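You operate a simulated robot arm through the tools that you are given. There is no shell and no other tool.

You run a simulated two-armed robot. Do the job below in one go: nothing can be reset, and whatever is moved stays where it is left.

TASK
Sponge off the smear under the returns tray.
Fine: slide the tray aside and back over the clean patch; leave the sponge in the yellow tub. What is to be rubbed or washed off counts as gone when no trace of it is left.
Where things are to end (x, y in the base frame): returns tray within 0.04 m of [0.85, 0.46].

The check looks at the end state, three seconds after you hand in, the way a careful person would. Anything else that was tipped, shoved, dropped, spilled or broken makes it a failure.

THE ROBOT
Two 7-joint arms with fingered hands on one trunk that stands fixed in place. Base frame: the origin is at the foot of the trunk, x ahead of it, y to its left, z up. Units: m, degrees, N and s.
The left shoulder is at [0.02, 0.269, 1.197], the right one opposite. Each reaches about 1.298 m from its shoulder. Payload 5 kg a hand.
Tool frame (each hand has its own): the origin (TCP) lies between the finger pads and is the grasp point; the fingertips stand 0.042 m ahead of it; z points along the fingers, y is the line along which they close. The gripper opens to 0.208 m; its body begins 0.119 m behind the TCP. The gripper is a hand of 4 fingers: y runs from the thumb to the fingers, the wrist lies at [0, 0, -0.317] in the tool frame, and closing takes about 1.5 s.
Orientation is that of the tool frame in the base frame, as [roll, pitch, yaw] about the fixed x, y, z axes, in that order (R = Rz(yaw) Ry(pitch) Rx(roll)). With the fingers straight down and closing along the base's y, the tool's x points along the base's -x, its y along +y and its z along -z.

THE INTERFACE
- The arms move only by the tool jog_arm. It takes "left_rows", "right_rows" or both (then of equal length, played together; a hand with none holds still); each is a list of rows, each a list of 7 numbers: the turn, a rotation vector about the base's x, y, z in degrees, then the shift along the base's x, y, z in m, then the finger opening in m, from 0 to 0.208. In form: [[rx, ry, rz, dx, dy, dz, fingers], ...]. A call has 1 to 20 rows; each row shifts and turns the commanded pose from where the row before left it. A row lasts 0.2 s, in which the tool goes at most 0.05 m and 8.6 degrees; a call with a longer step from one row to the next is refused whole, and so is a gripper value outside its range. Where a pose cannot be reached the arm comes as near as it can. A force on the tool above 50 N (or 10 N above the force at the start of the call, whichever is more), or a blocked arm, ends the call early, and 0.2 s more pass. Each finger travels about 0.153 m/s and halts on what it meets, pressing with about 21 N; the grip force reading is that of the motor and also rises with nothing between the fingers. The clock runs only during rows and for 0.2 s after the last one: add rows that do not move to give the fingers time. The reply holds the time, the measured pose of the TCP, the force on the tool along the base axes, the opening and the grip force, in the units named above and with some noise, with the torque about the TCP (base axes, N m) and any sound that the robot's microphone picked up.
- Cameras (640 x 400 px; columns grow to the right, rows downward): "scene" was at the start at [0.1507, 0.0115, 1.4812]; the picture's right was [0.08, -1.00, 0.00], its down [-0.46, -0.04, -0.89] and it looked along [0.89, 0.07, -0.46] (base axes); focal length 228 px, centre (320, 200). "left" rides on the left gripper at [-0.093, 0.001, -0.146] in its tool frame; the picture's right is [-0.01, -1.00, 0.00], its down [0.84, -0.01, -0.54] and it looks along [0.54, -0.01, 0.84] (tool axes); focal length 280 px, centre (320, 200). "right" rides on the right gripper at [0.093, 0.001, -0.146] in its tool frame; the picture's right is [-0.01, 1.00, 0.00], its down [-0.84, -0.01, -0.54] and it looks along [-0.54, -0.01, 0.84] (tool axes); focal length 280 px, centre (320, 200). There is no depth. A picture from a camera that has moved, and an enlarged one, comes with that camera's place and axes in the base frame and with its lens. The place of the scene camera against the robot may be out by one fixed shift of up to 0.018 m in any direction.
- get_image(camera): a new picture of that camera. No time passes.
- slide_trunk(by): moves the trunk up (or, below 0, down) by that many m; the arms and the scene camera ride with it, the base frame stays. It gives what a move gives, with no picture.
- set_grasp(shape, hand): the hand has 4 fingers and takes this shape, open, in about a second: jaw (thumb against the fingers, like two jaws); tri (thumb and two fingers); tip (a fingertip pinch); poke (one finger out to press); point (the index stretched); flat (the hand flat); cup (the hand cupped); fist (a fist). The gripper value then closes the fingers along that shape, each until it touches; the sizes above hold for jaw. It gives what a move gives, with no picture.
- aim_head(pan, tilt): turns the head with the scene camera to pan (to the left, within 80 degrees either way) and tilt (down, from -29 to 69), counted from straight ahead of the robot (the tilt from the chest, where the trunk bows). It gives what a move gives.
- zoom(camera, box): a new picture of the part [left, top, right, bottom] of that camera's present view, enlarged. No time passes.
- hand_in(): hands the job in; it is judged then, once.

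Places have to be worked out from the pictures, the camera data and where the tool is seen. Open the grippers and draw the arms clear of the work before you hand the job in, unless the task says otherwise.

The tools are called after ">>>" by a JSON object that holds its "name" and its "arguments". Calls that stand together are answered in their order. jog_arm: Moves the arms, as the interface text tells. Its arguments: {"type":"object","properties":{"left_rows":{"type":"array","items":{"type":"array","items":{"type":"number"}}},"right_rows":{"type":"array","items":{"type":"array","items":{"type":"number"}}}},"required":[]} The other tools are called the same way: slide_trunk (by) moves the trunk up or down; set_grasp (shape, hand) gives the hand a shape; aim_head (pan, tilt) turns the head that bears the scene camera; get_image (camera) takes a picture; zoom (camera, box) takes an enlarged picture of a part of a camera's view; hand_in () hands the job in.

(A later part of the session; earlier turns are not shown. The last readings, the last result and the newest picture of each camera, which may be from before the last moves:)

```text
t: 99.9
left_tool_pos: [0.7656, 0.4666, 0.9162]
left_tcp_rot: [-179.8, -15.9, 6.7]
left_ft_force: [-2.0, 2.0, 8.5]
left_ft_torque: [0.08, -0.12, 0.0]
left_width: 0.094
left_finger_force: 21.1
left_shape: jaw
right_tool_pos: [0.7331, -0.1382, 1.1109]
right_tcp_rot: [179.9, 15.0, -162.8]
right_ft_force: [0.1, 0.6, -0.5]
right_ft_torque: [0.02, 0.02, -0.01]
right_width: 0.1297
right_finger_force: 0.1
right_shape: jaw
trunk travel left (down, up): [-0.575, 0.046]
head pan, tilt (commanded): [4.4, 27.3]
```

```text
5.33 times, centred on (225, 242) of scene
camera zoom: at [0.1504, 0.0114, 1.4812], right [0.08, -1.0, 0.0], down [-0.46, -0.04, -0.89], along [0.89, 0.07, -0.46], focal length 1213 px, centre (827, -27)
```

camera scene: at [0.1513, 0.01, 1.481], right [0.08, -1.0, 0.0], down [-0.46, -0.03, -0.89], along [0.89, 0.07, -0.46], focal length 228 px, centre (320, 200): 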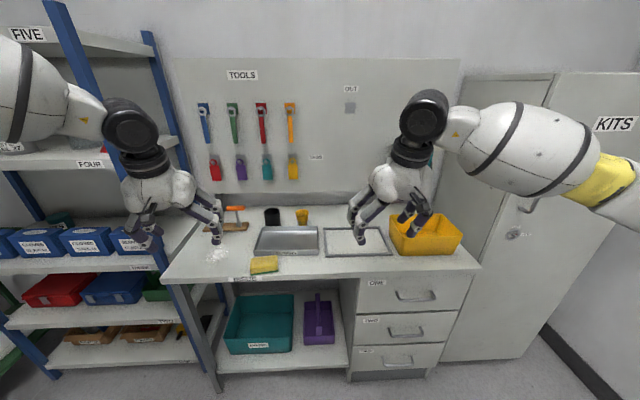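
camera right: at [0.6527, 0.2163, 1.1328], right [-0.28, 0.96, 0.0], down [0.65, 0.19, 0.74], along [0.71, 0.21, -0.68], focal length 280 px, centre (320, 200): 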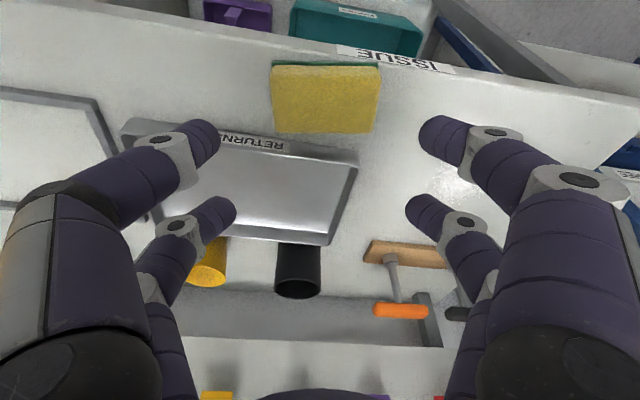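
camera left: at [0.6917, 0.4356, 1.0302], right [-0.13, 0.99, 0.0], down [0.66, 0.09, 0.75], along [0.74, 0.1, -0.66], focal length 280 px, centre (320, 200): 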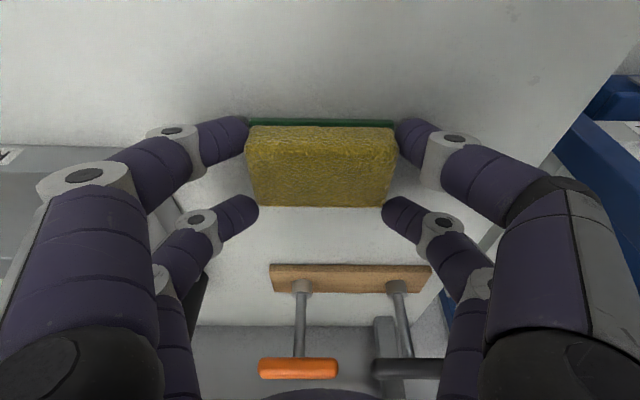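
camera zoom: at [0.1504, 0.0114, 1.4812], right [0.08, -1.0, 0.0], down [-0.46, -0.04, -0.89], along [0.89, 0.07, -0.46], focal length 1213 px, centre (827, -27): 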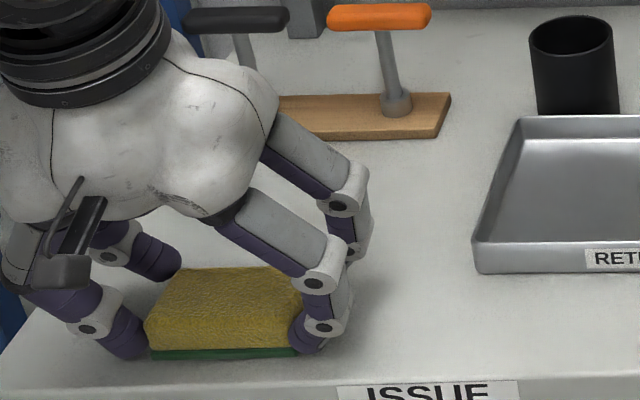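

It looks clean. I lift the sponge and carry it back toward the hand-over spot, so the wiped area can be inspected.

>>> {"name": "jog_arm", "arguments": {"left_rows": [[0, 0, 0, 0, 0, 0.02, 0.05], [0, 0, 0, -0.005, -0.005, 0.035, 0.05], [0, 0, 5, 0.003, -0.04, 0.01, 0.05], [0, 0, 5, 0.003, -0.04, 0, 0.05], [0, 0, 0, 0.003, -0.04, 0, 0.05], [0, 0, 0, 0.003, -0.04, 0, 0.05], [0, 0, 0, 0.0, -0.036, 0, 0.05], [0, 0, 0, 0, 0, 0, 0.05]]}}

>>> {"name": "zoom", "arguments": {"camera": "scene", "box": [165, 205, 285, 280]}}

>>> {"name": "get_image", "arguments": {"camera": "left"}}

```text
t: 101.7
left_tool_pos: [0.7738, 0.2655, 0.9793]
left_tcp_rot: [-179.9, -15.8, 16.8]
left_ft_force: [-0.5, 0.1, 0.0]
left_ft_torque: [-0.03, -0.02, -0.02]
left_width: 0.0937
left_finger_force: 20.8
left_shape: jaw
right_tool_pos: [0.7336, -0.1381, 1.1111]
right_tcp_rot: [180.0, 14.9, -162.7]
right_ft_force: [-0.9, 0.4, 0.2]
right_ft_torque: [-0.03, -0.05, -0.01]
right_width: 0.1295
right_finger_force: 0.0
right_shape: jaw
trunk travel left (down, up): [-0.575, 0.046]
head pan, tilt (commanded): [4.4, 27.3]
```

```text
5.33 times, centred on (225, 242) of scene
camera zoom: at [0.1502, 0.0117, 1.4814], right [0.08, -1.0, 0.0], down [-0.46, -0.04, -0.89], along [0.89, 0.07, -0.46], focal length 1213 px, centre (827, -27)
```

zoom: 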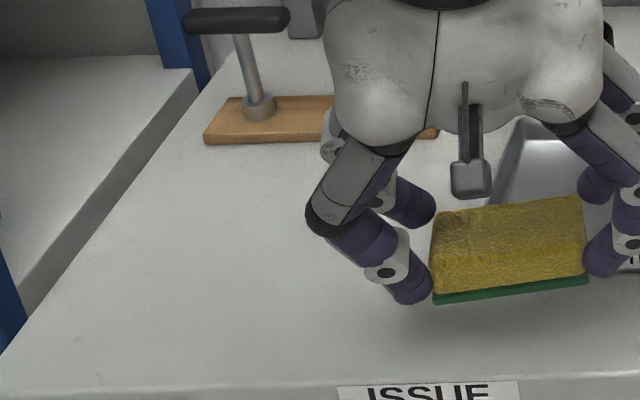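

```text
taken
camera left: at [0.6505, 0.226, 1.0945], right [-0.3, 0.95, 0.0], down [0.63, 0.2, 0.75], along [0.71, 0.23, -0.66], focal length 280 px, centre (320, 200)
```

left: 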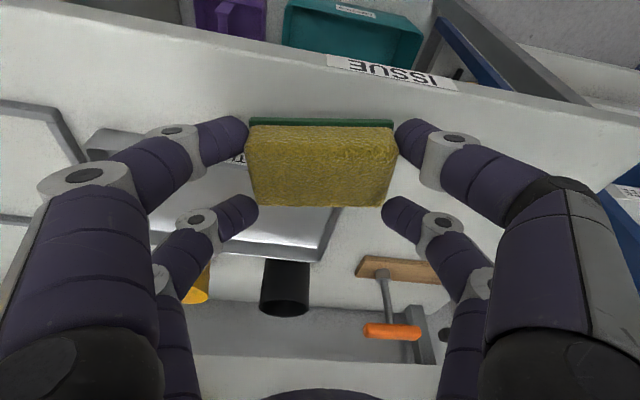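

The patch appears clean; I zoom in tighter to look for any trace.

>>> {"name": "zoom", "arguments": {"camera": "scene", "box": [185, 232, 245, 270]}}

```text
10.53 times, centred on (215, 251) of scene
camera zoom: at [0.1502, 0.0117, 1.4814], right [0.08, -1.0, 0.0], down [-0.46, -0.04, -0.89], along [0.89, 0.07, -0.46], focal length 2395 px, centre (1425, -337)
```

zoom: 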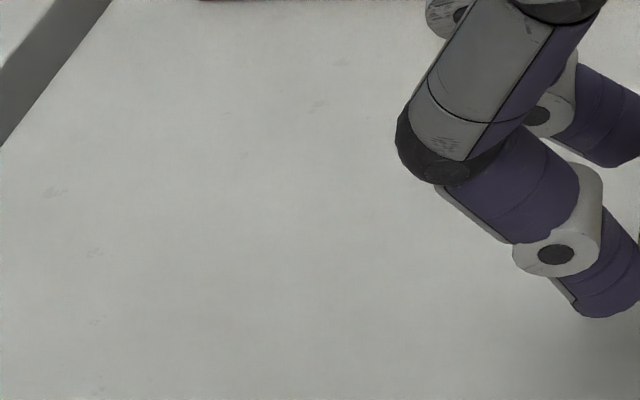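

No trace visible. Now I set the sponge down at the hand-over spot with the left hand.

>>> {"name": "jog_arm", "arguments": {"left_rows": [[0, 0, 0, 0.001, -0.004, -0.025, 0.05], [0, 0, 0, 0, 0, -0.02, 0.05], [0, 0, 0, 0, 0, -0.012, 0.05], [0, 0, 0, 0, 0, -0.005, 0.05], [0, 0, 0, 0, 0, 0, 0.05]]}}

>>> {"name": "zoom", "arguments": {"camera": "scene", "box": [205, 215, 325, 290]}}

```text
t: 102.9
left_tool_pos: [0.7745, 0.2621, 0.9174]
left_tcp_rot: [-179.9, -15.9, 16.7]
left_ft_force: [0.6, -0.2, -0.7]
left_ft_torque: [-0.01, 0.01, -0.02]
left_width: 0.0941
left_finger_force: 21.1
left_shape: jaw
right_tool_pos: [0.7351, -0.1378, 1.11]
right_tcp_rot: [-180.0, 14.9, -162.9]
right_ft_force: [-0.9, -0.5, -0.4]
right_ft_torque: [0.02, 0.0, 0.01]
right_width: 0.1299
right_finger_force: 0.0
right_shape: jaw
trunk travel left (down, up): [-0.575, 0.046]
head pan, tilt (commanded): [4.4, 27.3]
```

```text
5.33 times, centred on (265, 252) of scene
camera zoom: at [0.1507, 0.0115, 1.4812], right [0.08, -1.0, 0.0], down [-0.46, -0.04, -0.89], along [0.89, 0.07, -0.46], focal length 1213 px, centre (613, -80)
```

zoom: 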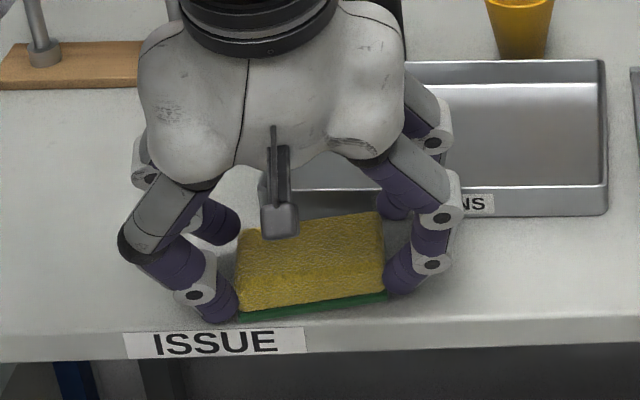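

The sponge is at the bench surface; I lower 1.5 mm, open, and rise.

>>> {"name": "jog_arm", "arguments": {"left_rows": [[0, 0, 0, 0, 0, -0.0015, 0.05], [0, 0, 0, 0, 0, 0, 0.09], [0, 0, 0, 0, 0, 0, 0.11], [0, 0, 0, 0, 0, 0, 0.13], [0, 0, 0, 0, 0, 0.005, 0.135], [0, 0, 0, 0, 0, 0.015, 0.14], [0, 0, 0, 0, 0, 0.03, 0.14], [0, 0, 0, 0, 0, 0.03, 0.14]]}}

>>> {"name": "get_image", "arguments": {"camera": "left"}}

```text
t: 104.7
left_tool_pos: [0.7738, 0.2615, 0.9966]
left_tcp_rot: [-179.8, -15.9, 16.7]
left_ft_force: [-0.5, -0.8, -1.4]
left_ft_torque: [0.01, -0.06, -0.03]
left_width: 0.1394
left_finger_force: 0.1
left_shape: jaw
right_tool_pos: [0.7342, -0.1388, 1.1114]
right_tcp_rot: [179.9, 15.0, -162.9]
right_ft_force: [-0.6, -0.3, -0.1]
right_ft_torque: [0.02, -0.07, -0.05]
right_width: 0.1295
right_finger_force: 0.2
right_shape: jaw
trunk travel left (down, up): [-0.575, 0.046]
head pan, tilt (commanded): [4.4, 27.3]
```

```text
taken
camera left: at [0.6499, 0.2219, 1.1115], right [-0.3, 0.95, 0.0], down [0.63, 0.2, 0.75], along [0.71, 0.23, -0.66], focal length 280 px, centre (320, 200)
```

left: 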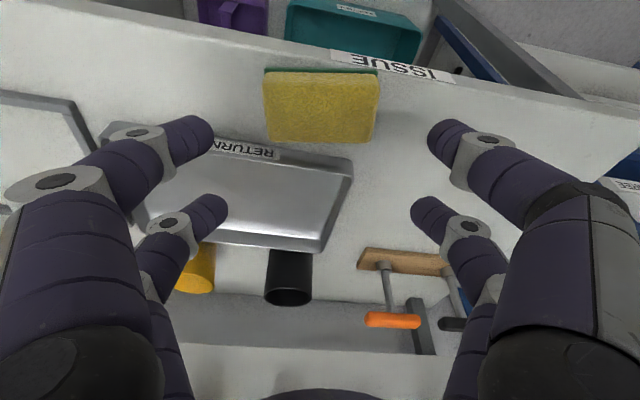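

The sponge lies flat at about (0.785, 0.266). I withdraw the left hand and, once it is leaving, bring the right hand back above the sponge.

>>> {"name": "jog_arm", "arguments": {"left_rows": [[0, 0, 0, -0.02, 0.035, 0.025, 0.14], [0, 0, 0, -0.02, 0.035, 0.025, 0.14], [0, 0, 0, -0.02, 0.035, 0.025, 0.14], [0, 0, 0, -0.02, 0.035, 0.025, 0.14], [0, 0, 0, -0.02, 0.035, 0.025, 0.14], [0, 0, 0, -0.02, 0.035, 0.02, 0.14], [0, 0, 0, -0.02, 0.035, 0, 0.14], [0, 0, 0, -0.02, 0.035, 0, 0.14], [0, 0, 0, -0.02, 0.035, 0, 0.14], [0, 0, 0, 0, 0, 0, 0.14], [0, 0, 0, 0, 0, 0, 0.14], [0, 0, 0, 0, 0, 0, 0.14]], "right_rows": [[0, 0, 0, 0, 0, 0, 0.14], [0, 0, 0, 0, 0, 0, 0.14], [0, 0, 0, 0, 0, 0, 0.14], [0, 0, 0, 0, 0, 0, 0.14], [0, 0, 0, 0.0045, 0.044, 0, 0.14], [0, 0, 0, 0.0045, 0.044, 0, 0.14], [0, 0, 0, 0.0045, 0.044, 0, 0.14], [0, 0, 0, 0.0045, 0.044, 0, 0.14], [0, 0, 0, 0.0045, 0.044, -0.01, 0.14], [0, 0, 0, 0.0045, 0.044, -0.01, 0.14], [0, 0, 0, 0.0045, 0.044, -0.01, 0.14], [0, 0, 0, 0.0045, 0.044, -0.02, 0.14]]}}

>>> {"name": "get_image", "arguments": {"camera": "right"}}

>>> {"name": "get_image", "arguments": {"camera": "scene"}}

```text
t: 107.3
left_tool_pos: [0.5934, 0.5749, 1.1395]
left_tcp_rot: [-179.9, -15.8, 16.8]
left_ft_force: [-0.5, 1.0, -0.2]
left_ft_torque: [-0.15, -0.04, -0.04]
left_width: 0.1398
left_finger_force: 0.1
left_shape: jaw
right_tool_pos: [0.7725, 0.2179, 1.0606]
right_tcp_rot: [180.0, 14.9, -163.0]
right_ft_force: [0.2, 0.0, 0.2]
right_ft_torque: [0.06, 0.17, 0.04]
right_width: 0.1395
right_finger_force: 0.0
right_shape: jaw
trunk travel left (down, up): [-0.575, 0.046]
head pan, tilt (commanded): [4.4, 27.3]
```

```text
taken
camera right: at [0.6487, 0.1817, 1.1771], right [-0.28, 0.96, 0.0], down [0.65, 0.19, 0.74], along [0.71, 0.21, -0.68], focal length 280 px, centre (320, 200)
```

right: 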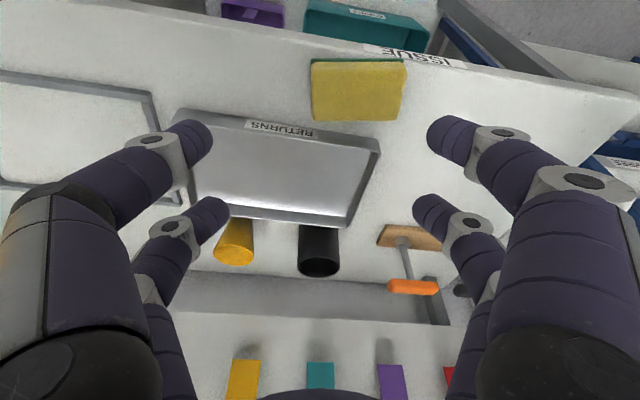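

```text
taken
camera scene: at [0.1511, 0.0126, 1.481], right [0.08, -1.0, 0.0], down [-0.46, -0.04, -0.89], along [0.89, 0.07, -0.46], focal length 228 px, centre (320, 200)
```

scene: 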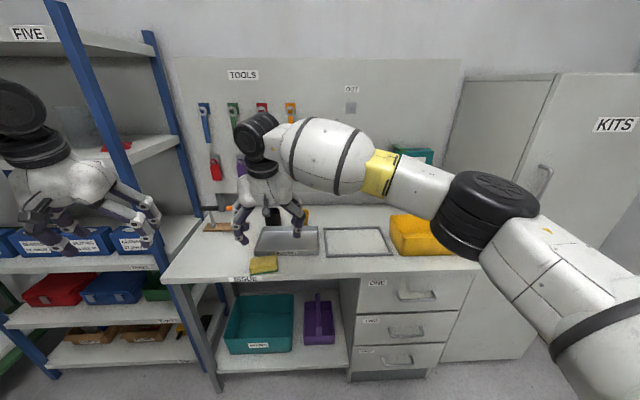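

Both hands are off the wiped patch now; I check it closely with two cameras while the right hand hovers.

>>> {"name": "zoom", "arguments": {"camera": "scene", "box": [165, 215, 285, 290]}}

>>> {"name": "zoom", "arguments": {"camera": "right", "box": [380, 50, 640, 220]}}

>>> {"name": "zoom", "arguments": {"camera": "left", "box": [120, 0, 440, 200]}}

```text
5.33 times, centred on (225, 252) of scene
camera zoom: at [0.1511, 0.0126, 1.481], right [0.08, -1.0, 0.0], down [-0.46, -0.04, -0.89], along [0.89, 0.07, -0.46], focal length 1213 px, centre (827, -80)
```

zoom: 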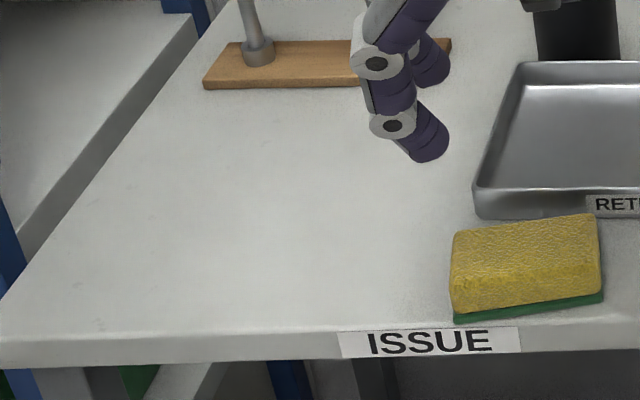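

```text
2.35 times, centred on (510, 135) of right
camera zoom: at [0.6487, 0.1817, 1.1771], right [-0.28, 0.96, 0.0], down [0.65, 0.19, 0.74], along [0.71, 0.21, -0.68], focal length 660 px, centre (-127, 353)
```

zoom: 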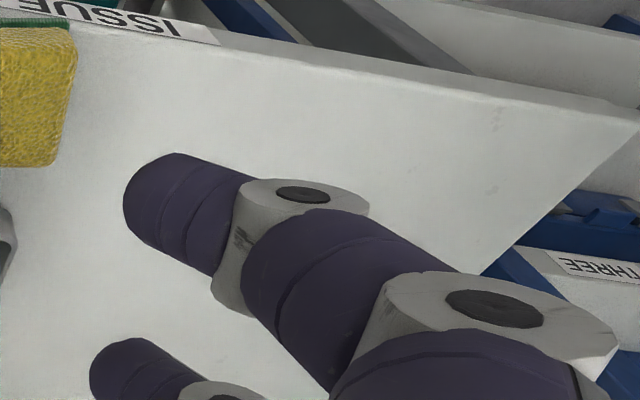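

```text
2.00 times, centred on (280, 100) of left
camera zoom: at [0.4706, 0.5363, 1.2554], right [-0.3, 0.95, 0.0], down [0.63, 0.2, 0.75], along [0.71, 0.22, -0.66], focal length 561 px, centre (400, 400)
```

zoom: 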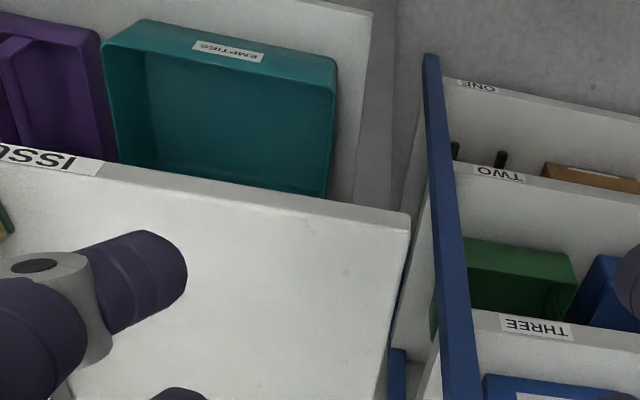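

The patch is clean from every angle. Now the right hand, tilted a little more (17°), goes down over the sponge again.

>>> {"name": "jog_arm", "arguments": {"right_rows": [[0.73, -2.39, 0, -0.001, 0.022, -0.02, 0.14], [0, 0, 0, -0.001, 0.0225, -0.03, 0.14], [0, 0, 0, 0, 0, -0.03, 0.135], [0, 0, 0, 0, 0, -0.02, 0.13], [0, 0, 0, 0, 0, 0, 0.13]]}}

>>> {"name": "get_image", "arguments": {"camera": "right"}}

```text
t: 108.5
left_tool_pos: [0.5932, 0.5745, 1.1406]
left_tcp_rot: [-179.9, -15.9, 16.7]
left_ft_force: [-0.3, -0.1, 0.7]
left_ft_torque: [0.01, 0.0, -0.02]
left_width: 0.1395
left_finger_force: 0.2
left_shape: jaw
right_tool_pos: [0.768, 0.2618, 0.9599]
right_tcp_rot: [179.9, 17.6, -162.9]
right_ft_force: [0.1, 0.4, 0.0]
right_ft_torque: [0.0, 0.03, 0.01]
right_width: 0.1307
right_finger_force: 0.0
right_shape: jaw
trunk travel left (down, up): [-0.575, 0.046]
head pan, tilt (commanded): [4.4, 27.3]
```

```text
taken
camera right: at [0.6406, 0.2233, 1.0724], right [-0.28, 0.96, 0.0], down [0.62, 0.18, 0.77], along [0.73, 0.22, -0.64], focal length 280 px, centre (320, 200)
```

right: 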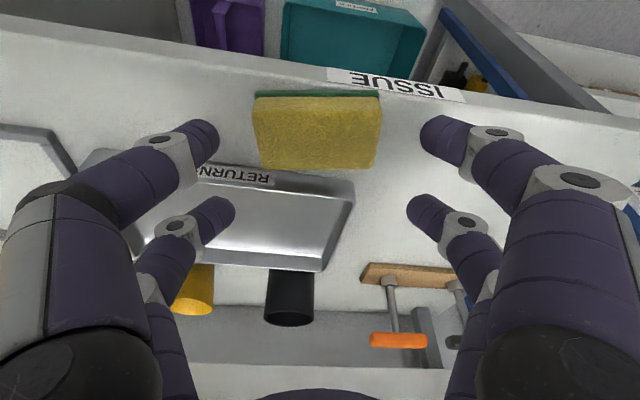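

The sponge is centred between the fingers. I descend to grasp height.

>>> {"name": "jog_arm", "arguments": {"right_rows": [[0, 0, 0, 0, 0, -0.02, 0.13], [0, 0, 0, 0, 0, -0.014, 0.13], [0, 0, 0, 0, 0, -0.008, 0.13], [0, 0, 0, 0, 0, -0.003, 0.13], [0, 0, 0, 0, 0, 0, 0.13]]}}

>>> {"name": "get_image", "arguments": {"camera": "right"}}

```text
t: 109.7
left_tool_pos: [0.5945, 0.5738, 1.1415]
left_tcp_rot: [-179.8, -15.9, 16.6]
left_ft_force: [0.0, 0.6, 0.5]
left_ft_torque: [-0.04, -0.04, -0.01]
left_width: 0.1398
left_finger_force: 0.1
left_shape: jaw
right_tool_pos: [0.7697, 0.2623, 0.9152]
right_tcp_rot: [180.0, 17.4, -162.9]
right_ft_force: [0.2, 0.2, -0.5]
right_ft_torque: [-0.03, 0.02, -0.02]
right_width: 0.1306
right_finger_force: 0.1
right_shape: jaw
trunk travel left (down, up): [-0.575, 0.046]
head pan, tilt (commanded): [4.4, 27.3]
```

```text
taken
camera right: at [0.6427, 0.2232, 1.0271], right [-0.28, 0.96, 0.01], down [0.62, 0.18, 0.77], along [0.73, 0.22, -0.64], focal length 280 px, centre (320, 200)
```

right: 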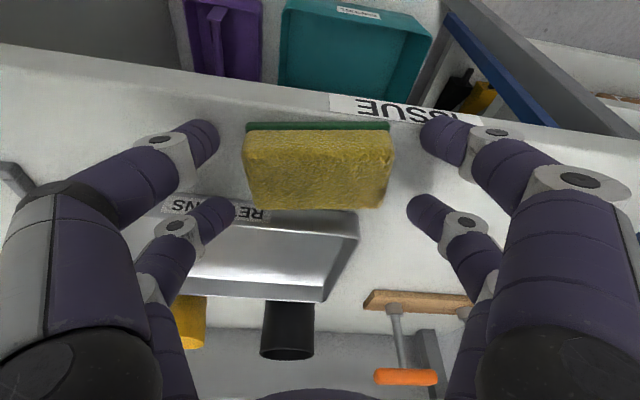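

Well aligned (sponge rows 125–208 as in the first grasp). I close and lift.

>>> {"name": "jog_arm", "arguments": {"right_rows": [[0, 0, 0, 0, 0, 0, 0.11], [0, 0, 0, 0, 0, 0, 0.09], [0, 0, 0, 0, 0, 0, 0.07], [0, 0, 0, 0, 0, 0, 0.05], [0, 0, 0, 0, 0, 0, 0.05], [0, 0, 0, 0, 0, 0, 0.05], [0, 0, 0, 0, 0, 0.01, 0.05], [0, 0, 0, 0, 0, 0.02, 0.05], [0, 0, 0, 0, 0, 0.03, 0.05], [0, 0, 0, 0, 0, 0.04, 0.05]]}}

>>> {"name": "get_image", "arguments": {"camera": "right"}}

```text
t: 111.9
left_tool_pos: [0.5929, 0.5751, 1.1434]
left_tcp_rot: [-179.8, -15.9, 16.7]
left_ft_force: [-0.5, 0.0, 0.1]
left_ft_torque: [-0.03, -0.12, 0.01]
left_width: 0.1398
left_finger_force: 0.1
left_shape: jaw
right_tool_pos: [0.7685, 0.2632, 1.0149]
right_tcp_rot: [-180.0, 17.5, -162.8]
right_ft_force: [-0.7, -0.5, -1.1]
right_ft_torque: [-0.02, -0.1, 0.0]
right_width: 0.0928
right_finger_force: 20.8
right_shape: jaw
trunk travel left (down, up): [-0.575, 0.046]
head pan, tilt (commanded): [4.4, 27.3]
```

```text
taken
camera right: at [0.6418, 0.2249, 1.1269], right [-0.28, 0.96, 0.01], down [0.62, 0.18, 0.77], along [0.73, 0.22, -0.64], focal length 280 px, centre (320, 200)
```

right: 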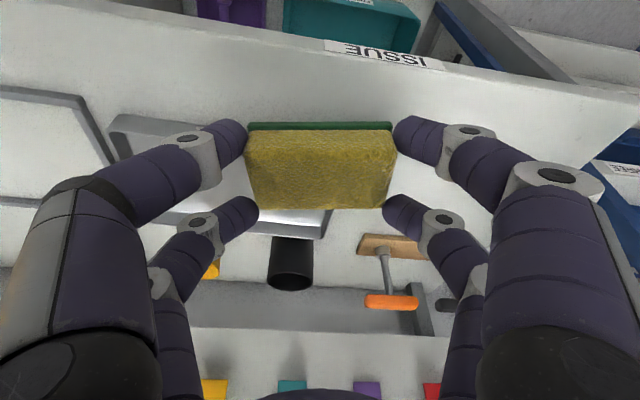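

The sponge is back in the right hand. The tub's rim is centred near (0.976, -0.359), about 0.235 × 0.16 m and z ≈ 0.957. I raise, square up, and carry the sponge over there.

>>> {"name": "jog_arm", "arguments": {"right_rows": [[0, 0, -5.15, 0, -0.02, 0.04, 0.05], [0, 0, -5.15, 0, -0.02, 0.04, 0.05], [0, 0, 0, 0, -0.045, 0, 0.05], [0, 0, 0, 0, -0.045, 0, 0.05], [0, 0, 0, 0, -0.045, 0, 0.05], [0, 0, 0, 0, -0.045, 0, 0.05], [0, 0, 0, 0, -0.045, 0, 0.05], [0, 0, 0, 0, -0.045, 0, 0.05], [0, 0, 0, 0, -0.045, 0, 0.05], [0, 0, 0, 0, -0.045, 0, 0.05], [0, 0, 0, 0.0325, -0.0365, 0, 0.05], [0, 0, 0, 0.0325, -0.0365, 0, 0.05], [0, 0, 0, 0.0325, -0.0365, 0, 0.05], [0, 0, 0, 0.0325, -0.0365, 0, 0.05], [0, 0, 0, 0.0325, -0.0365, 0, 0.05], [0, 0, 0, 0.0325, -0.0365, 0, 0.05], [0, 0, 0, 0, 0, 0, 0.05]]}}

>>> {"name": "get_image", "arguments": {"camera": "right"}}

>>> {"name": "zoom", "arguments": {"camera": "scene", "box": [330, 145, 490, 265]}}

```text
t: 115.5
left_tool_pos: [0.5926, 0.5765, 1.1421]
left_tcp_rot: [-179.9, -15.8, 16.7]
left_ft_force: [-0.1, 0.9, -0.9]
left_ft_torque: [-0.05, -0.03, -0.03]
left_width: 0.1397
left_finger_force: 0.1
left_shape: jaw
right_tool_pos: [0.9669, -0.3552, 1.0956]
right_tcp_rot: [-179.9, 17.4, -173.1]
right_ft_force: [0.3, 0.5, -0.5]
right_ft_torque: [-0.04, -0.01, -0.03]
right_width: 0.0931
right_finger_force: 21.2
right_shape: jaw
trunk travel left (down, up): [-0.575, 0.046]
head pan, tilt (commanded): [4.4, 27.3]
```

```text
taken
camera right: at [0.8344, -0.3704, 1.2078], right [-0.11, 0.99, 0.0], down [0.64, 0.06, 0.77], along [0.76, 0.08, -0.64], focal length 280 px, centre (320, 200)
```

right: 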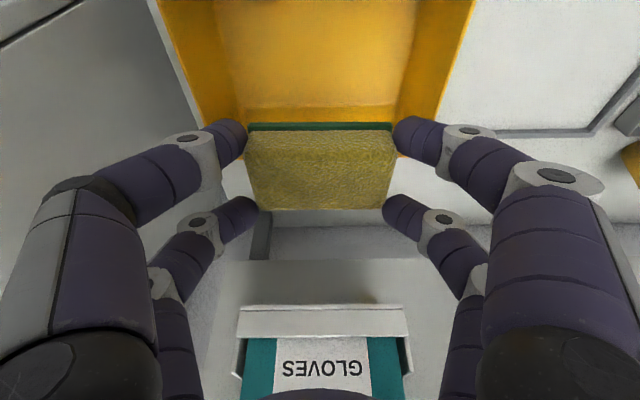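

```text
3.33 times, centred on (410, 205) of scene
camera zoom: at [0.1505, 0.012, 1.4812], right [0.08, -1.0, 0.0], down [-0.46, -0.04, -0.89], along [0.89, 0.07, -0.46], focal length 758 px, centre (20, 183)
```

zoom: 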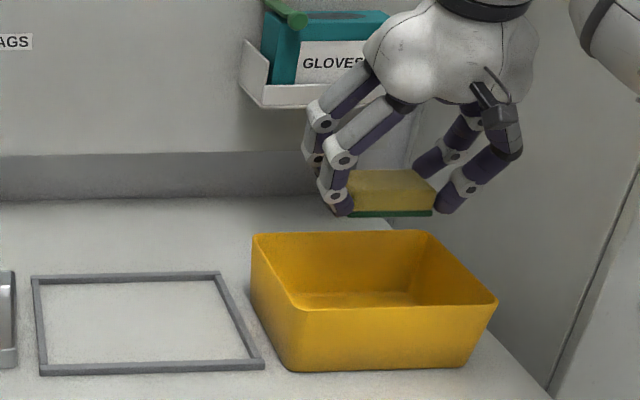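

Over the tub, sponge level. I centre slightly (8 mm back, 5 mm right) and lower part-way into the tub.

>>> {"name": "jog_arm", "arguments": {"right_rows": [[0, 0, 0, -0.008, -0.005, -0.03, 0.05], [0, 0, 0, 0, 0, -0.035, 0.05], [0, 0, 0, 0, 0, -0.03, 0.05], [0, 0, 0, 0, 0, -0.02, 0.05], [0, 0, 0, 0, 0, 0, 0.05]]}}

>>> {"name": "get_image", "arguments": {"camera": "right"}}

>>> {"name": "zoom", "arguments": {"camera": "scene", "box": [350, 165, 490, 265]}}

```text
t: 116.7
left_tool_pos: [0.5938, 0.5744, 1.1432]
left_tcp_rot: [-179.8, -15.9, 16.7]
left_ft_force: [0.0, -0.6, 0.3]
left_ft_torque: [0.02, -0.03, -0.01]
left_width: 0.1396
left_finger_force: 0.1
left_shape: jaw
right_tool_pos: [0.9576, -0.3602, 0.9809]
right_tcp_rot: [179.8, 17.4, -173.2]
right_ft_force: [0.1, -1.1, 0.4]
right_ft_torque: [0.01, -0.01, 0.02]
right_width: 0.0932
right_finger_force: 21.1
right_shape: jaw
trunk travel left (down, up): [-0.575, 0.046]
head pan, tilt (commanded): [4.4, 27.3]
```

```text
taken
camera right: at [0.8254, -0.3753, 1.0922], right [-0.11, 0.99, 0.01], down [0.64, 0.06, 0.77], along [0.76, 0.08, -0.64], focal length 280 px, centre (320, 200)
```

right: 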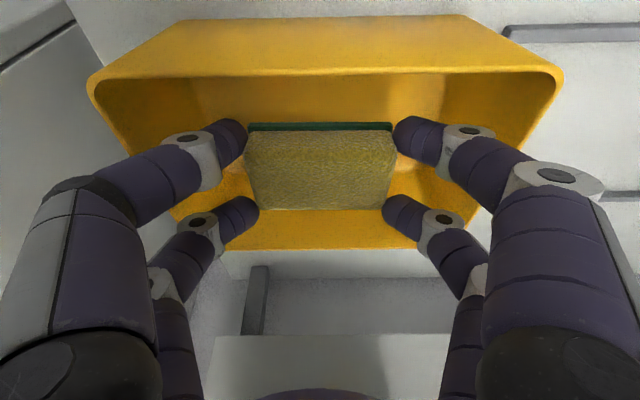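

```text
4.00 times, centred on (420, 215) of scene
camera zoom: at [0.1505, 0.0113, 1.4813], right [0.08, -1.0, 0.0], down [-0.46, -0.04, -0.89], along [0.89, 0.07, -0.46], focal length 910 px, centre (-80, 140)
```

zoom: 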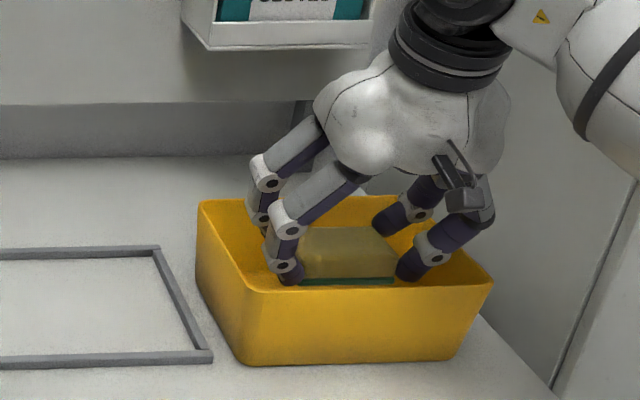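

The sponge is well inside the tub with finger clearance all round. I lower 2 cm more, open just enough to let it drop onto the tub floor, and rise straight out.

>>> {"name": "jog_arm", "arguments": {"right_rows": [[0, 0, 0, 0, 0, -0.01, 0.05], [0, 0, 0, 0, 0, -0.01, 0.05], [0, 0, 0, 0, 0, 0, 0.085], [0, 0, 0, 0, 0, 0, 0.1], [0, 0, 0, 0, 0, 0, 0.115], [0, 0, 0, 0, 0, 0, 0.115], [0, 0, 0, 0, 0, 0.02, 0.115], [0, 0, 0, 0, 0, 0.04, 0.115], [0, 0, 0, 0, 0, 0.04, 0.115], [0, 0, 0, 0, 0, 0.04, 0.115]]}}

>>> {"name": "get_image", "arguments": {"camera": "right"}}

>>> {"name": "zoom", "arguments": {"camera": "scene", "box": [350, 165, 490, 265]}}

```text
t: 118.9
left_tool_pos: [0.593, 0.5748, 1.142]
left_tcp_rot: [-179.9, -15.9, 16.7]
left_ft_force: [-0.5, 1.0, -1.0]
left_ft_torque: [-0.09, -0.14, -0.03]
left_width: 0.1398
left_finger_force: 0.1
left_shape: jaw
right_tool_pos: [0.9584, -0.3589, 1.1025]
right_tcp_rot: [-179.9, 17.3, -173.1]
right_ft_force: [-0.9, 1.0, -0.8]
right_ft_torque: [-0.12, -0.09, 0.0]
right_width: 0.1145
right_finger_force: 0.1
right_shape: jaw
trunk travel left (down, up): [-0.575, 0.046]
head pan, tilt (commanded): [4.4, 27.3]
```

```text
taken
camera right: at [0.8259, -0.3746, 1.2143], right [-0.11, 0.99, 0.0], down [0.64, 0.07, 0.77], along [0.76, 0.08, -0.64], focal length 280 px, centre (320, 200)
```

right: 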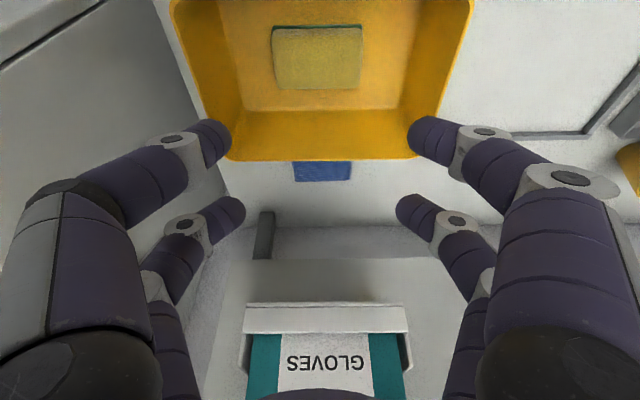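

```text
4.00 times, centred on (420, 215) of scene
camera zoom: at [0.1497, 0.0123, 1.4814], right [0.08, -1.0, 0.0], down [-0.46, -0.04, -0.89], along [0.89, 0.07, -0.46], focal length 910 px, centre (-80, 140)
```

zoom: 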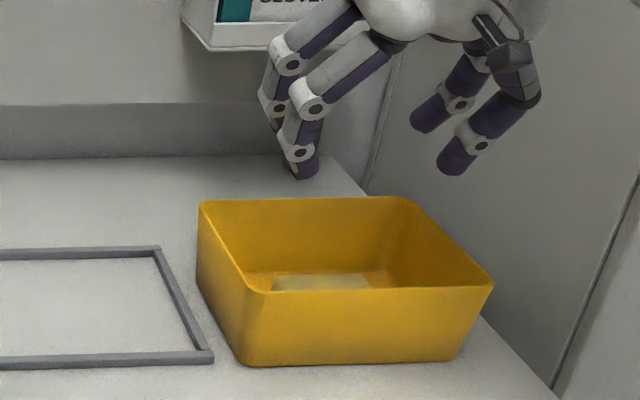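

The sponge rests on the tub floor. Now the tray: first the right hand goes above the tray's front part, to hook its front wall from inside and draw it back toward the bench front.

>>> {"name": "jog_arm", "arguments": {"right_rows": [[0, 0, 0, -0.0052, 0.0438, 0, 0.11], [0, 0, 0, -0.0052, 0.0438, 0, 0.1], [0, 0, 0, -0.0052, 0.0438, 0, 0.1], [0, 0, 0, -0.0052, 0.0438, 0, 0.1], [0, 0, 0, -0.0052, 0.0438, 0, 0.1], [0, 0, 0, -0.0052, 0.0438, 0, 0.1], [0, 0, 0, -0.0052, 0.0438, 0, 0.1], [0, 0, 0, -0.0052, 0.0438, 0, 0.1], [0, 0, 0, -0.0052, 0.0438, -0.01, 0.1], [0, 0, 0, -0.0052, 0.0438, -0.02, 0.1], [0, 0, 0, -0.0052, 0.0438, -0.02, 0.1], [0, 0, 0, -0.0052, 0.0438, -0.02, 0.1], [0, 0, 0, 0, 0, 0, 0.1]]}}

>>> {"name": "get_image", "arguments": {"camera": "right"}}

>>> {"name": "zoom", "arguments": {"camera": "scene", "box": [175, 175, 375, 295]}}

```text
t: 121.7
left_tool_pos: [0.5942, 0.5721, 1.1427]
left_tcp_rot: [-179.9, -15.9, 16.6]
left_ft_force: [1.1, -1.9, -1.0]
left_ft_torque: [0.18, 0.04, 0.05]
left_width: 0.1397
left_finger_force: 0.0
left_shape: jaw
right_tool_pos: [0.8964, 0.162, 1.0299]
right_tcp_rot: [179.8, 17.4, -173.3]
right_ft_force: [0.8, -0.6, -0.6]
right_ft_torque: [0.14, 0.07, 0.04]
right_width: 0.1004
right_finger_force: 0.1
right_shape: jaw
trunk travel left (down, up): [-0.575, 0.046]
head pan, tilt (commanded): [4.4, 27.3]
```

```text
taken
camera right: at [0.765, 0.1466, 1.1422], right [-0.1, 0.99, 0.01], down [0.64, 0.06, 0.77], along [0.76, 0.08, -0.64], focal length 280 px, centre (320, 200)
```

right: 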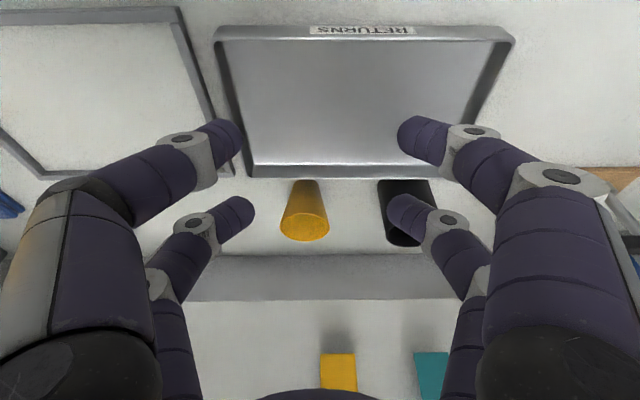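

```text
3.20 times, centred on (275, 235) of scene
camera zoom: at [0.1509, 0.0101, 1.4812], right [0.08, -1.0, 0.0], down [-0.46, -0.03, -0.89], along [0.89, 0.07, -0.46], focal length 728 px, centre (464, 88)
```

zoom: 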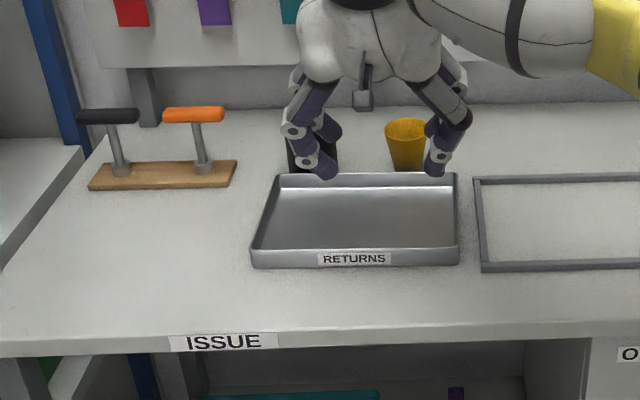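

The tray's rim spans tx 0.871–1.028, centred at ty 0.091. I shift 2 cm inward of the front wall, tilt slightly more, and lower the fingers inside the tray.

>>> {"name": "jog_arm", "arguments": {"right_rows": [[0.35, -2.98, 0, 0.02, 0.002, 0, 0.1], [0, 0, 0, 0, 0, -0.04, 0.1], [0, 0, 0, 0, 0, -0.035, 0.1], [0, 0, 0, 0, 0, -0.02, 0.1], [0, 0, 0, 0, 0, -0.01, 0.1], [0, 0, 0, 0, 0, 0, 0.1]]}}

>>> {"name": "get_image", "arguments": {"camera": "right"}}

>>> {"name": "zoom", "arguments": {"camera": "scene", "box": [215, 205, 335, 280]}}

```text
t: 123.1
left_tool_pos: [0.5931, 0.5739, 1.1414]
left_tcp_rot: [-179.9, -15.9, 16.6]
left_ft_force: [1.3, 0.9, -0.4]
left_ft_torque: [-0.02, -0.03, -0.01]
left_width: 0.1398
left_finger_force: 0.1
left_shape: jaw
right_tool_pos: [0.9154, 0.1658, 0.9241]
right_tcp_rot: [-179.9, 20.4, -173.2]
right_ft_force: [-0.1, -0.3, 0.6]
right_ft_torque: [-0.02, 0.02, 0.01]
right_width: 0.1003
right_finger_force: 0.2
right_shape: jaw
trunk travel left (down, up): [-0.575, 0.046]
head pan, tilt (commanded): [4.4, 27.3]
```

```text
taken
camera right: at [0.7776, 0.1498, 1.0298], right [-0.11, 0.99, 0.01], down [0.6, 0.06, 0.8], along [0.79, 0.09, -0.6], focal length 280 px, centre (320, 200)
```

right: 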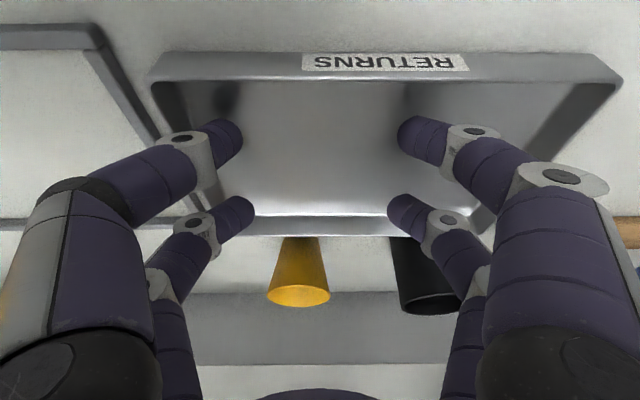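

```text
5.33 times, centred on (275, 242) of scene
camera zoom: at [0.1508, 0.0116, 1.4812], right [0.08, -1.0, 0.0], down [-0.46, -0.04, -0.89], along [0.89, 0.07, -0.46], focal length 1213 px, centre (560, -27)
```

zoom: 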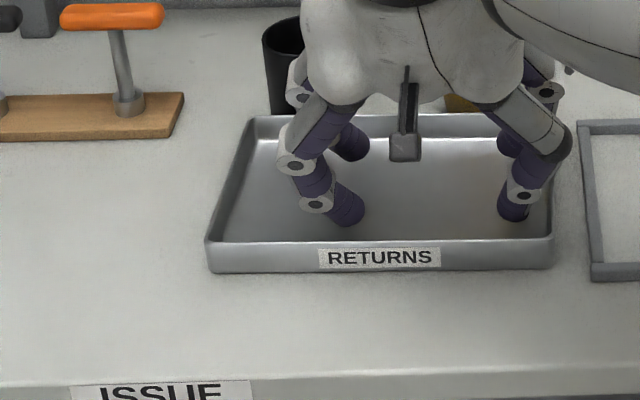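

The fingertips are just inside the front wall. I draw toward the robot about 7.5 cm (2.4 cm slack, 5 cm of tray travel).

>>> {"name": "jog_arm", "arguments": {"right_rows": [[0, 0, 0, -0.0124, -0.0015, -0.002, 0.1], [0, 0, 0, -0.0124, -0.0015, 0, 0.1], [0, 0, 0, -0.0124, -0.0015, 0, 0.1], [0, 0, 0, -0.0124, -0.0015, 0, 0.1], [0, 0, 0, -0.0124, -0.0015, 0, 0.1], [0, 0, 0, -0.0114, -0.0014, 0, 0.1], [0, 0, 0, 0, 0, 0, 0.1]]}}

>>> {"name": "get_image", "arguments": {"camera": "right"}}

>>> {"name": "zoom", "arguments": {"camera": "scene", "box": [195, 205, 355, 295]}}

```text
t: 124.7
left_tool_pos: [0.5927, 0.5752, 1.1414]
left_tcp_rot: [-179.8, -16.0, 16.6]
left_ft_force: [0.0, -0.7, 0.5]
left_ft_torque: [0.01, 0.01, -0.03]
left_width: 0.1398
left_finger_force: 0.1
left_shape: jaw
right_tool_pos: [0.8404, 0.1564, 0.923]
right_tcp_rot: [180.0, 20.4, -173.1]
right_ft_force: [0.3, -0.9, -0.5]
right_ft_torque: [0.01, 0.01, -0.08]
right_width: 0.1004
right_finger_force: 0.0
right_shape: jaw
trunk travel left (down, up): [-0.575, 0.046]
head pan, tilt (commanded): [4.4, 27.3]
```

```text
taken
camera right: at [0.703, 0.1404, 1.0279], right [-0.11, 0.99, 0.01], down [0.6, 0.06, 0.8], along [0.79, 0.09, -0.6], focal length 280 px, centre (320, 200)
```

right: 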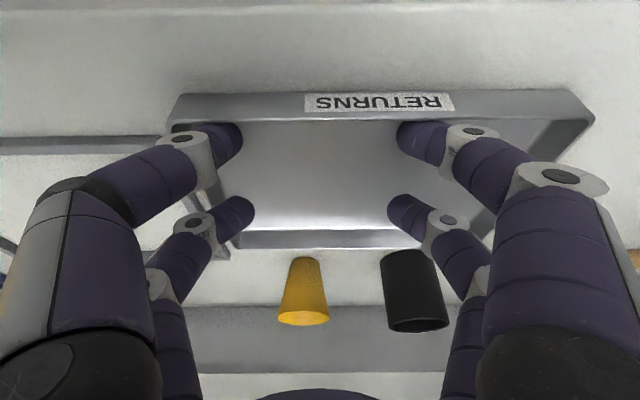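

```text
4.00 times, centred on (275, 250) of scene
camera zoom: at [0.1508, 0.0115, 1.4811], right [0.08, -1.0, 0.0], down [-0.46, -0.04, -0.89], along [0.89, 0.07, -0.46], focal length 910 px, centre (500, 0)
```

zoom: 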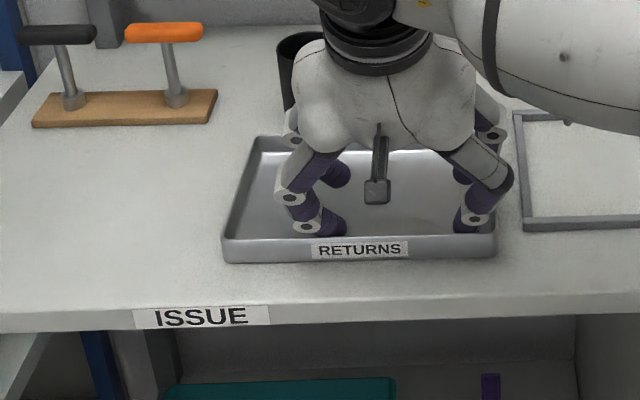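

The tray's front is now at tx 0.8245 (centre about (0.886, 0.199)), squared to the bench. I lift the right hand out and away, and bring the left hand in over the tray's left rim, a little ahead of its middle where it has reach.

>>> {"name": "jog_arm", "arguments": {"right_rows": [[0, 0, 0, 0.01, 0, 0.02, 0.1], [0, 0, 0, 0, 0, 0.04, 0.1], [0, 0, 0, 0, 0, 0.04, 0.1], [0, 0, 0, -0.005, -0.03, 0.03, 0.1], [0, 0, 0, -0.005, -0.045, 0, 0.1], [0, 0, 0, -0.005, -0.045, 0, 0.1], [0, 0, 0, -0.005, -0.045, 0, 0.1], [0, 0, 0, -0.005, -0.045, 0, 0.1], [0, 0, 0, -0.005, -0.045, 0, 0.1], [0, 0, 0, -0.005, -0.045, 0, 0.1], [0, 0, 0, -0.005, -0.045, 0, 0.1]], "left_rows": [[0, 0, 0, 0, 0, 0, 0.1], [0, 0, 0, 0, 0, 0, 0.08], [0, 0, -4.9, 0, 0, 0, 0.06], [0, 0, -4.9, 0, 0, 0, 0.06], [0, 0, 0, 0.035, -0.03, 0, 0.06], [0, 0, 0, 0.035, -0.03, 0, 0.06], [0, 0, 0, 0.035, -0.03, 0, 0.06], [0, 0, 0, 0.035, -0.03, 0, 0.06], [0, 0, 0, 0.035, -0.03, -0.01, 0.06], [0, 0, 0, 0.035, -0.03, -0.01, 0.06], [0, 0, 0, 0.0, 0, -0.02, 0.06]]}}

>>> {"name": "get_image", "arguments": {"camera": "left"}}

>>> {"name": "get_image", "arguments": {"camera": "scene"}}

```text
t: 127.1
left_tool_pos: [0.8026, 0.3962, 1.1015]
left_tcp_rot: [-179.8, -16.1, 6.9]
left_ft_force: [-0.4, -0.4, 1.7]
left_ft_torque: [0.15, 0.03, 0.05]
left_width: 0.0602
left_finger_force: 0.0
left_shape: jaw
right_tool_pos: [0.8127, -0.1872, 1.0545]
right_tcp_rot: [-180.0, 20.3, -173.2]
right_ft_force: [-0.6, 0.7, 0.0]
right_ft_torque: [-0.04, -0.04, -0.03]
right_width: 0.1003
right_finger_force: 0.1
right_shape: jaw
trunk travel left (down, up): [-0.575, 0.046]
head pan, tilt (commanded): [4.4, 27.3]
```

```text
taken
camera left: at [0.675, 0.3785, 1.2162], right [-0.14, 0.99, 0.0], down [0.66, 0.09, 0.75], along [0.74, 0.1, -0.66], focal length 280 px, centre (320, 200)
```

left: 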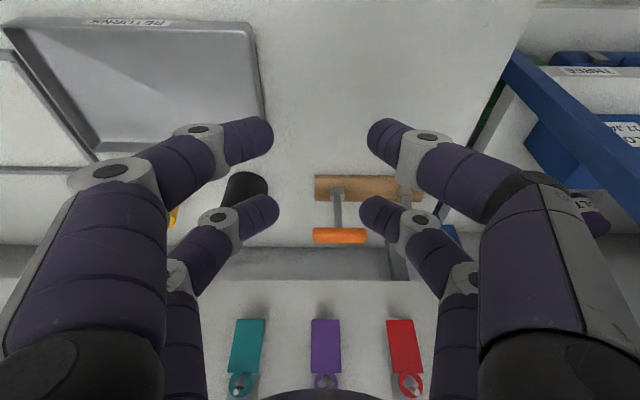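

```text
taken
camera scene: at [0.1507, 0.0109, 1.4813], right [0.08, -1.0, 0.0], down [-0.46, -0.04, -0.89], along [0.89, 0.07, -0.46], focal length 228 px, centre (320, 200)
```

scene: 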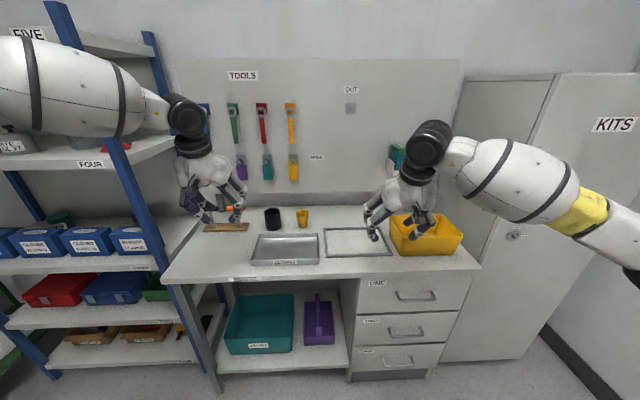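

The left rim runs from about (0.785, 0.319) to (0.938, 0.333). I move over (0.838, 0.3215) and down to z ≈ 0.97 to check alignment.

>>> {"name": "jog_arm", "arguments": {"left_rows": [[0, 0, 0, 0.0118, -0.0249, -0.03, 0.06], [0, 0, 0, 0.0118, -0.0249, -0.03, 0.06], [0, 0, 0, 0.0118, -0.0249, -0.03, 0.06], [0, 0, 0, 0, 0, -0.04, 0.06], [0, 0, 0, 0, 0, 0, 0.06]]}}

>>> {"name": "get_image", "arguments": {"camera": "left"}}

```text
t: 128.3
left_tool_pos: [0.8395, 0.3215, 0.9712]
left_tcp_rot: [-179.9, -15.8, 7.0]
left_ft_force: [-1.0, 0.3, -0.5]
left_ft_torque: [0.1, 0.01, 0.03]
left_width: 0.06
left_finger_force: 0.1
left_shape: jaw
right_tool_pos: [0.8123, -0.1887, 1.0542]
right_tcp_rot: [180.0, 20.4, -173.2]
right_ft_force: [0.5, -0.4, -0.8]
right_ft_torque: [0.03, 0.0, 0.04]
right_width: 0.1004
right_finger_force: 0.1
right_shape: jaw
trunk travel left (down, up): [-0.575, 0.046]
head pan, tilt (commanded): [4.4, 27.3]
```

```text
taken
camera left: at [0.7112, 0.3033, 1.0865], right [-0.13, 0.99, 0.0], down [0.66, 0.09, 0.75], along [0.74, 0.1, -0.66], focal length 280 px, centre (320, 200)
```

left: 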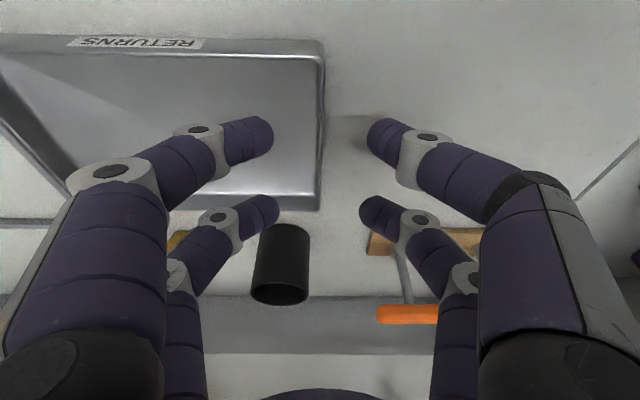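

The rim lies exactly between the pads. I descend and close on it.

>>> {"name": "jog_arm", "arguments": {"left_rows": [[0, 0, 0, 0, 0, -0.025, 0.06], [0, 0, 0, 0, 0, -0.018, 0.06], [0, 0, 0, 0, 0, -0.009, 0.06], [0, 0, 0, 0, 0, -0.004, 0.06], [0, 0, 0, 0, 0, 0, 0.04], [0, 0, 0, 0, 0, 0, 0.02], [0, 0, 0, 0, 0, 0, 0.0], [0, 0, 0, 0, 0, 0, 0.0], [0, 0, 0, 0, 0, 0, 0.0]]}}

>>> {"name": "get_image", "arguments": {"camera": "left"}}

>>> {"name": "zoom", "arguments": {"camera": "scene", "box": [195, 205, 315, 280]}}

```text
t: 130.3
left_tool_pos: [0.8379, 0.3225, 0.9148]
left_tcp_rot: [-179.8, -15.9, 7.0]
left_ft_force: [-0.2, 1.7, 3.5]
left_ft_torque: [0.18, -0.45, -0.18]
left_width: 0.0001
left_finger_force: 21.4
left_shape: jaw
right_tool_pos: [0.8118, -0.1877, 1.0546]
right_tcp_rot: [-180.0, 20.4, -173.1]
right_ft_force: [0.3, 0.1, 0.2]
right_ft_torque: [0.02, -0.01, 0.04]
right_width: 0.1001
right_finger_force: 0.1
right_shape: jaw
trunk travel left (down, up): [-0.575, 0.046]
head pan, tilt (commanded): [4.4, 27.3]
```

```text
taken
camera left: at [0.7104, 0.3038, 1.0305], right [-0.14, 0.99, 0.0], down [0.66, 0.09, 0.75], along [0.74, 0.1, -0.66], focal length 280 px, centre (320, 200)
```

left: 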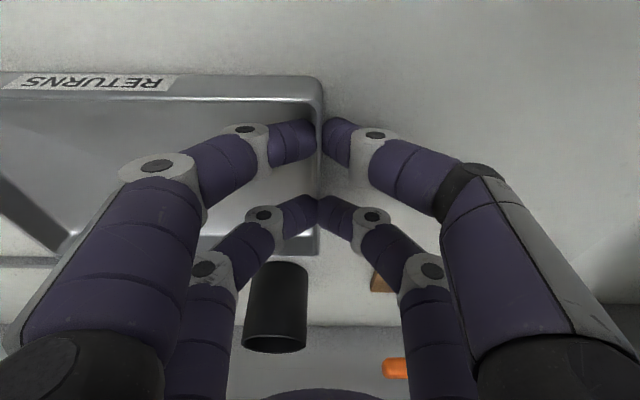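

```text
5.33 times, centred on (255, 242) of scene
camera zoom: at [0.1505, 0.0115, 1.4812], right [0.08, -1.0, 0.0], down [-0.46, -0.04, -0.89], along [0.89, 0.07, -0.46], focal length 1213 px, centre (667, -27)
```

zoom: 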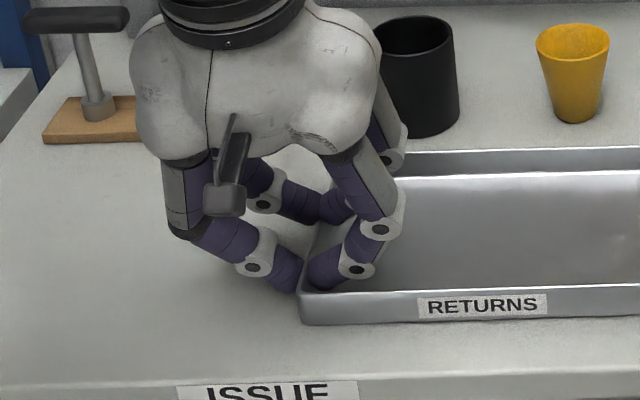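

The near pair holds the rim. I pull the tray left along the bench, first 5 cm as a test.

>>> {"name": "jog_arm", "arguments": {"left_rows": [[0, 0, 0, -0.0012, 0.0099, 0, 0], [0, 0, 0, -0.0016, 0.0134, 0, 0], [0, 0, 0, -0.0016, 0.0134, 0, 0], [0, 0, 0, -0.0016, 0.0134, 0, 0], [0, 0, 0, 0, 0, 0, 0]]}}

>>> {"name": "get_image", "arguments": {"camera": "left"}}

>>> {"name": "zoom", "arguments": {"camera": "scene", "box": [175, 195, 355, 295]}}

```text
t: 131.5
left_tool_pos: [0.8324, 0.3706, 0.9156]
left_tcp_rot: [-179.8, -15.9, 7.0]
left_ft_force: [1.2, -3.2, 10.0]
left_ft_torque: [0.07, -0.77, -0.34]
left_width: 0.0
left_finger_force: 21.2
left_shape: jaw
right_tool_pos: [0.8113, -0.1872, 1.0537]
right_tcp_rot: [179.9, 20.5, -173.2]
right_ft_force: [-0.8, 1.0, -0.5]
right_ft_torque: [-0.05, -0.04, -0.02]
right_width: 0.1002
right_finger_force: 0.1
right_shape: jaw
trunk travel left (down, up): [-0.575, 0.046]
head pan, tilt (commanded): [4.4, 27.3]
```

```text
taken
camera left: at [0.705, 0.3524, 1.0306], right [-0.13, 0.99, 0.0], down [0.66, 0.09, 0.75], along [0.74, 0.1, -0.66], focal length 280 px, centre (320, 200)
```

left: 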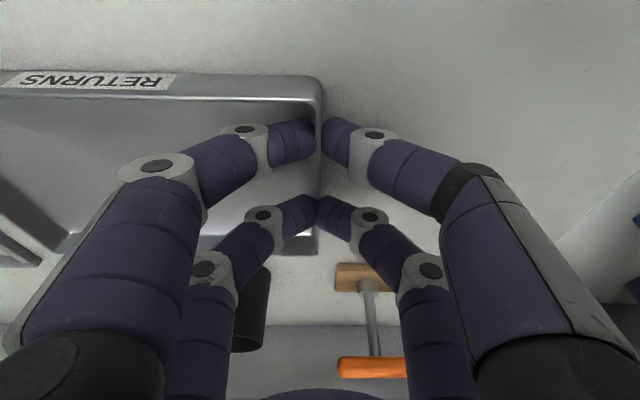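

```text
3.56 times, centred on (265, 245) of scene
camera zoom: at [0.1501, 0.0111, 1.4813], right [0.08, -1.0, 0.0], down [-0.46, -0.04, -0.89], along [0.89, 0.07, -0.46], focal length 809 px, centre (516, 40)
```

zoom: 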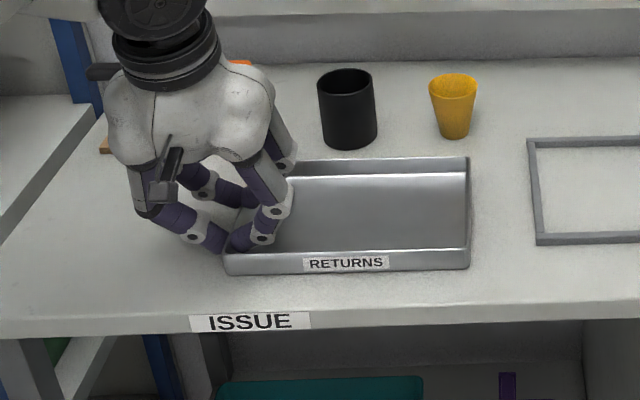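

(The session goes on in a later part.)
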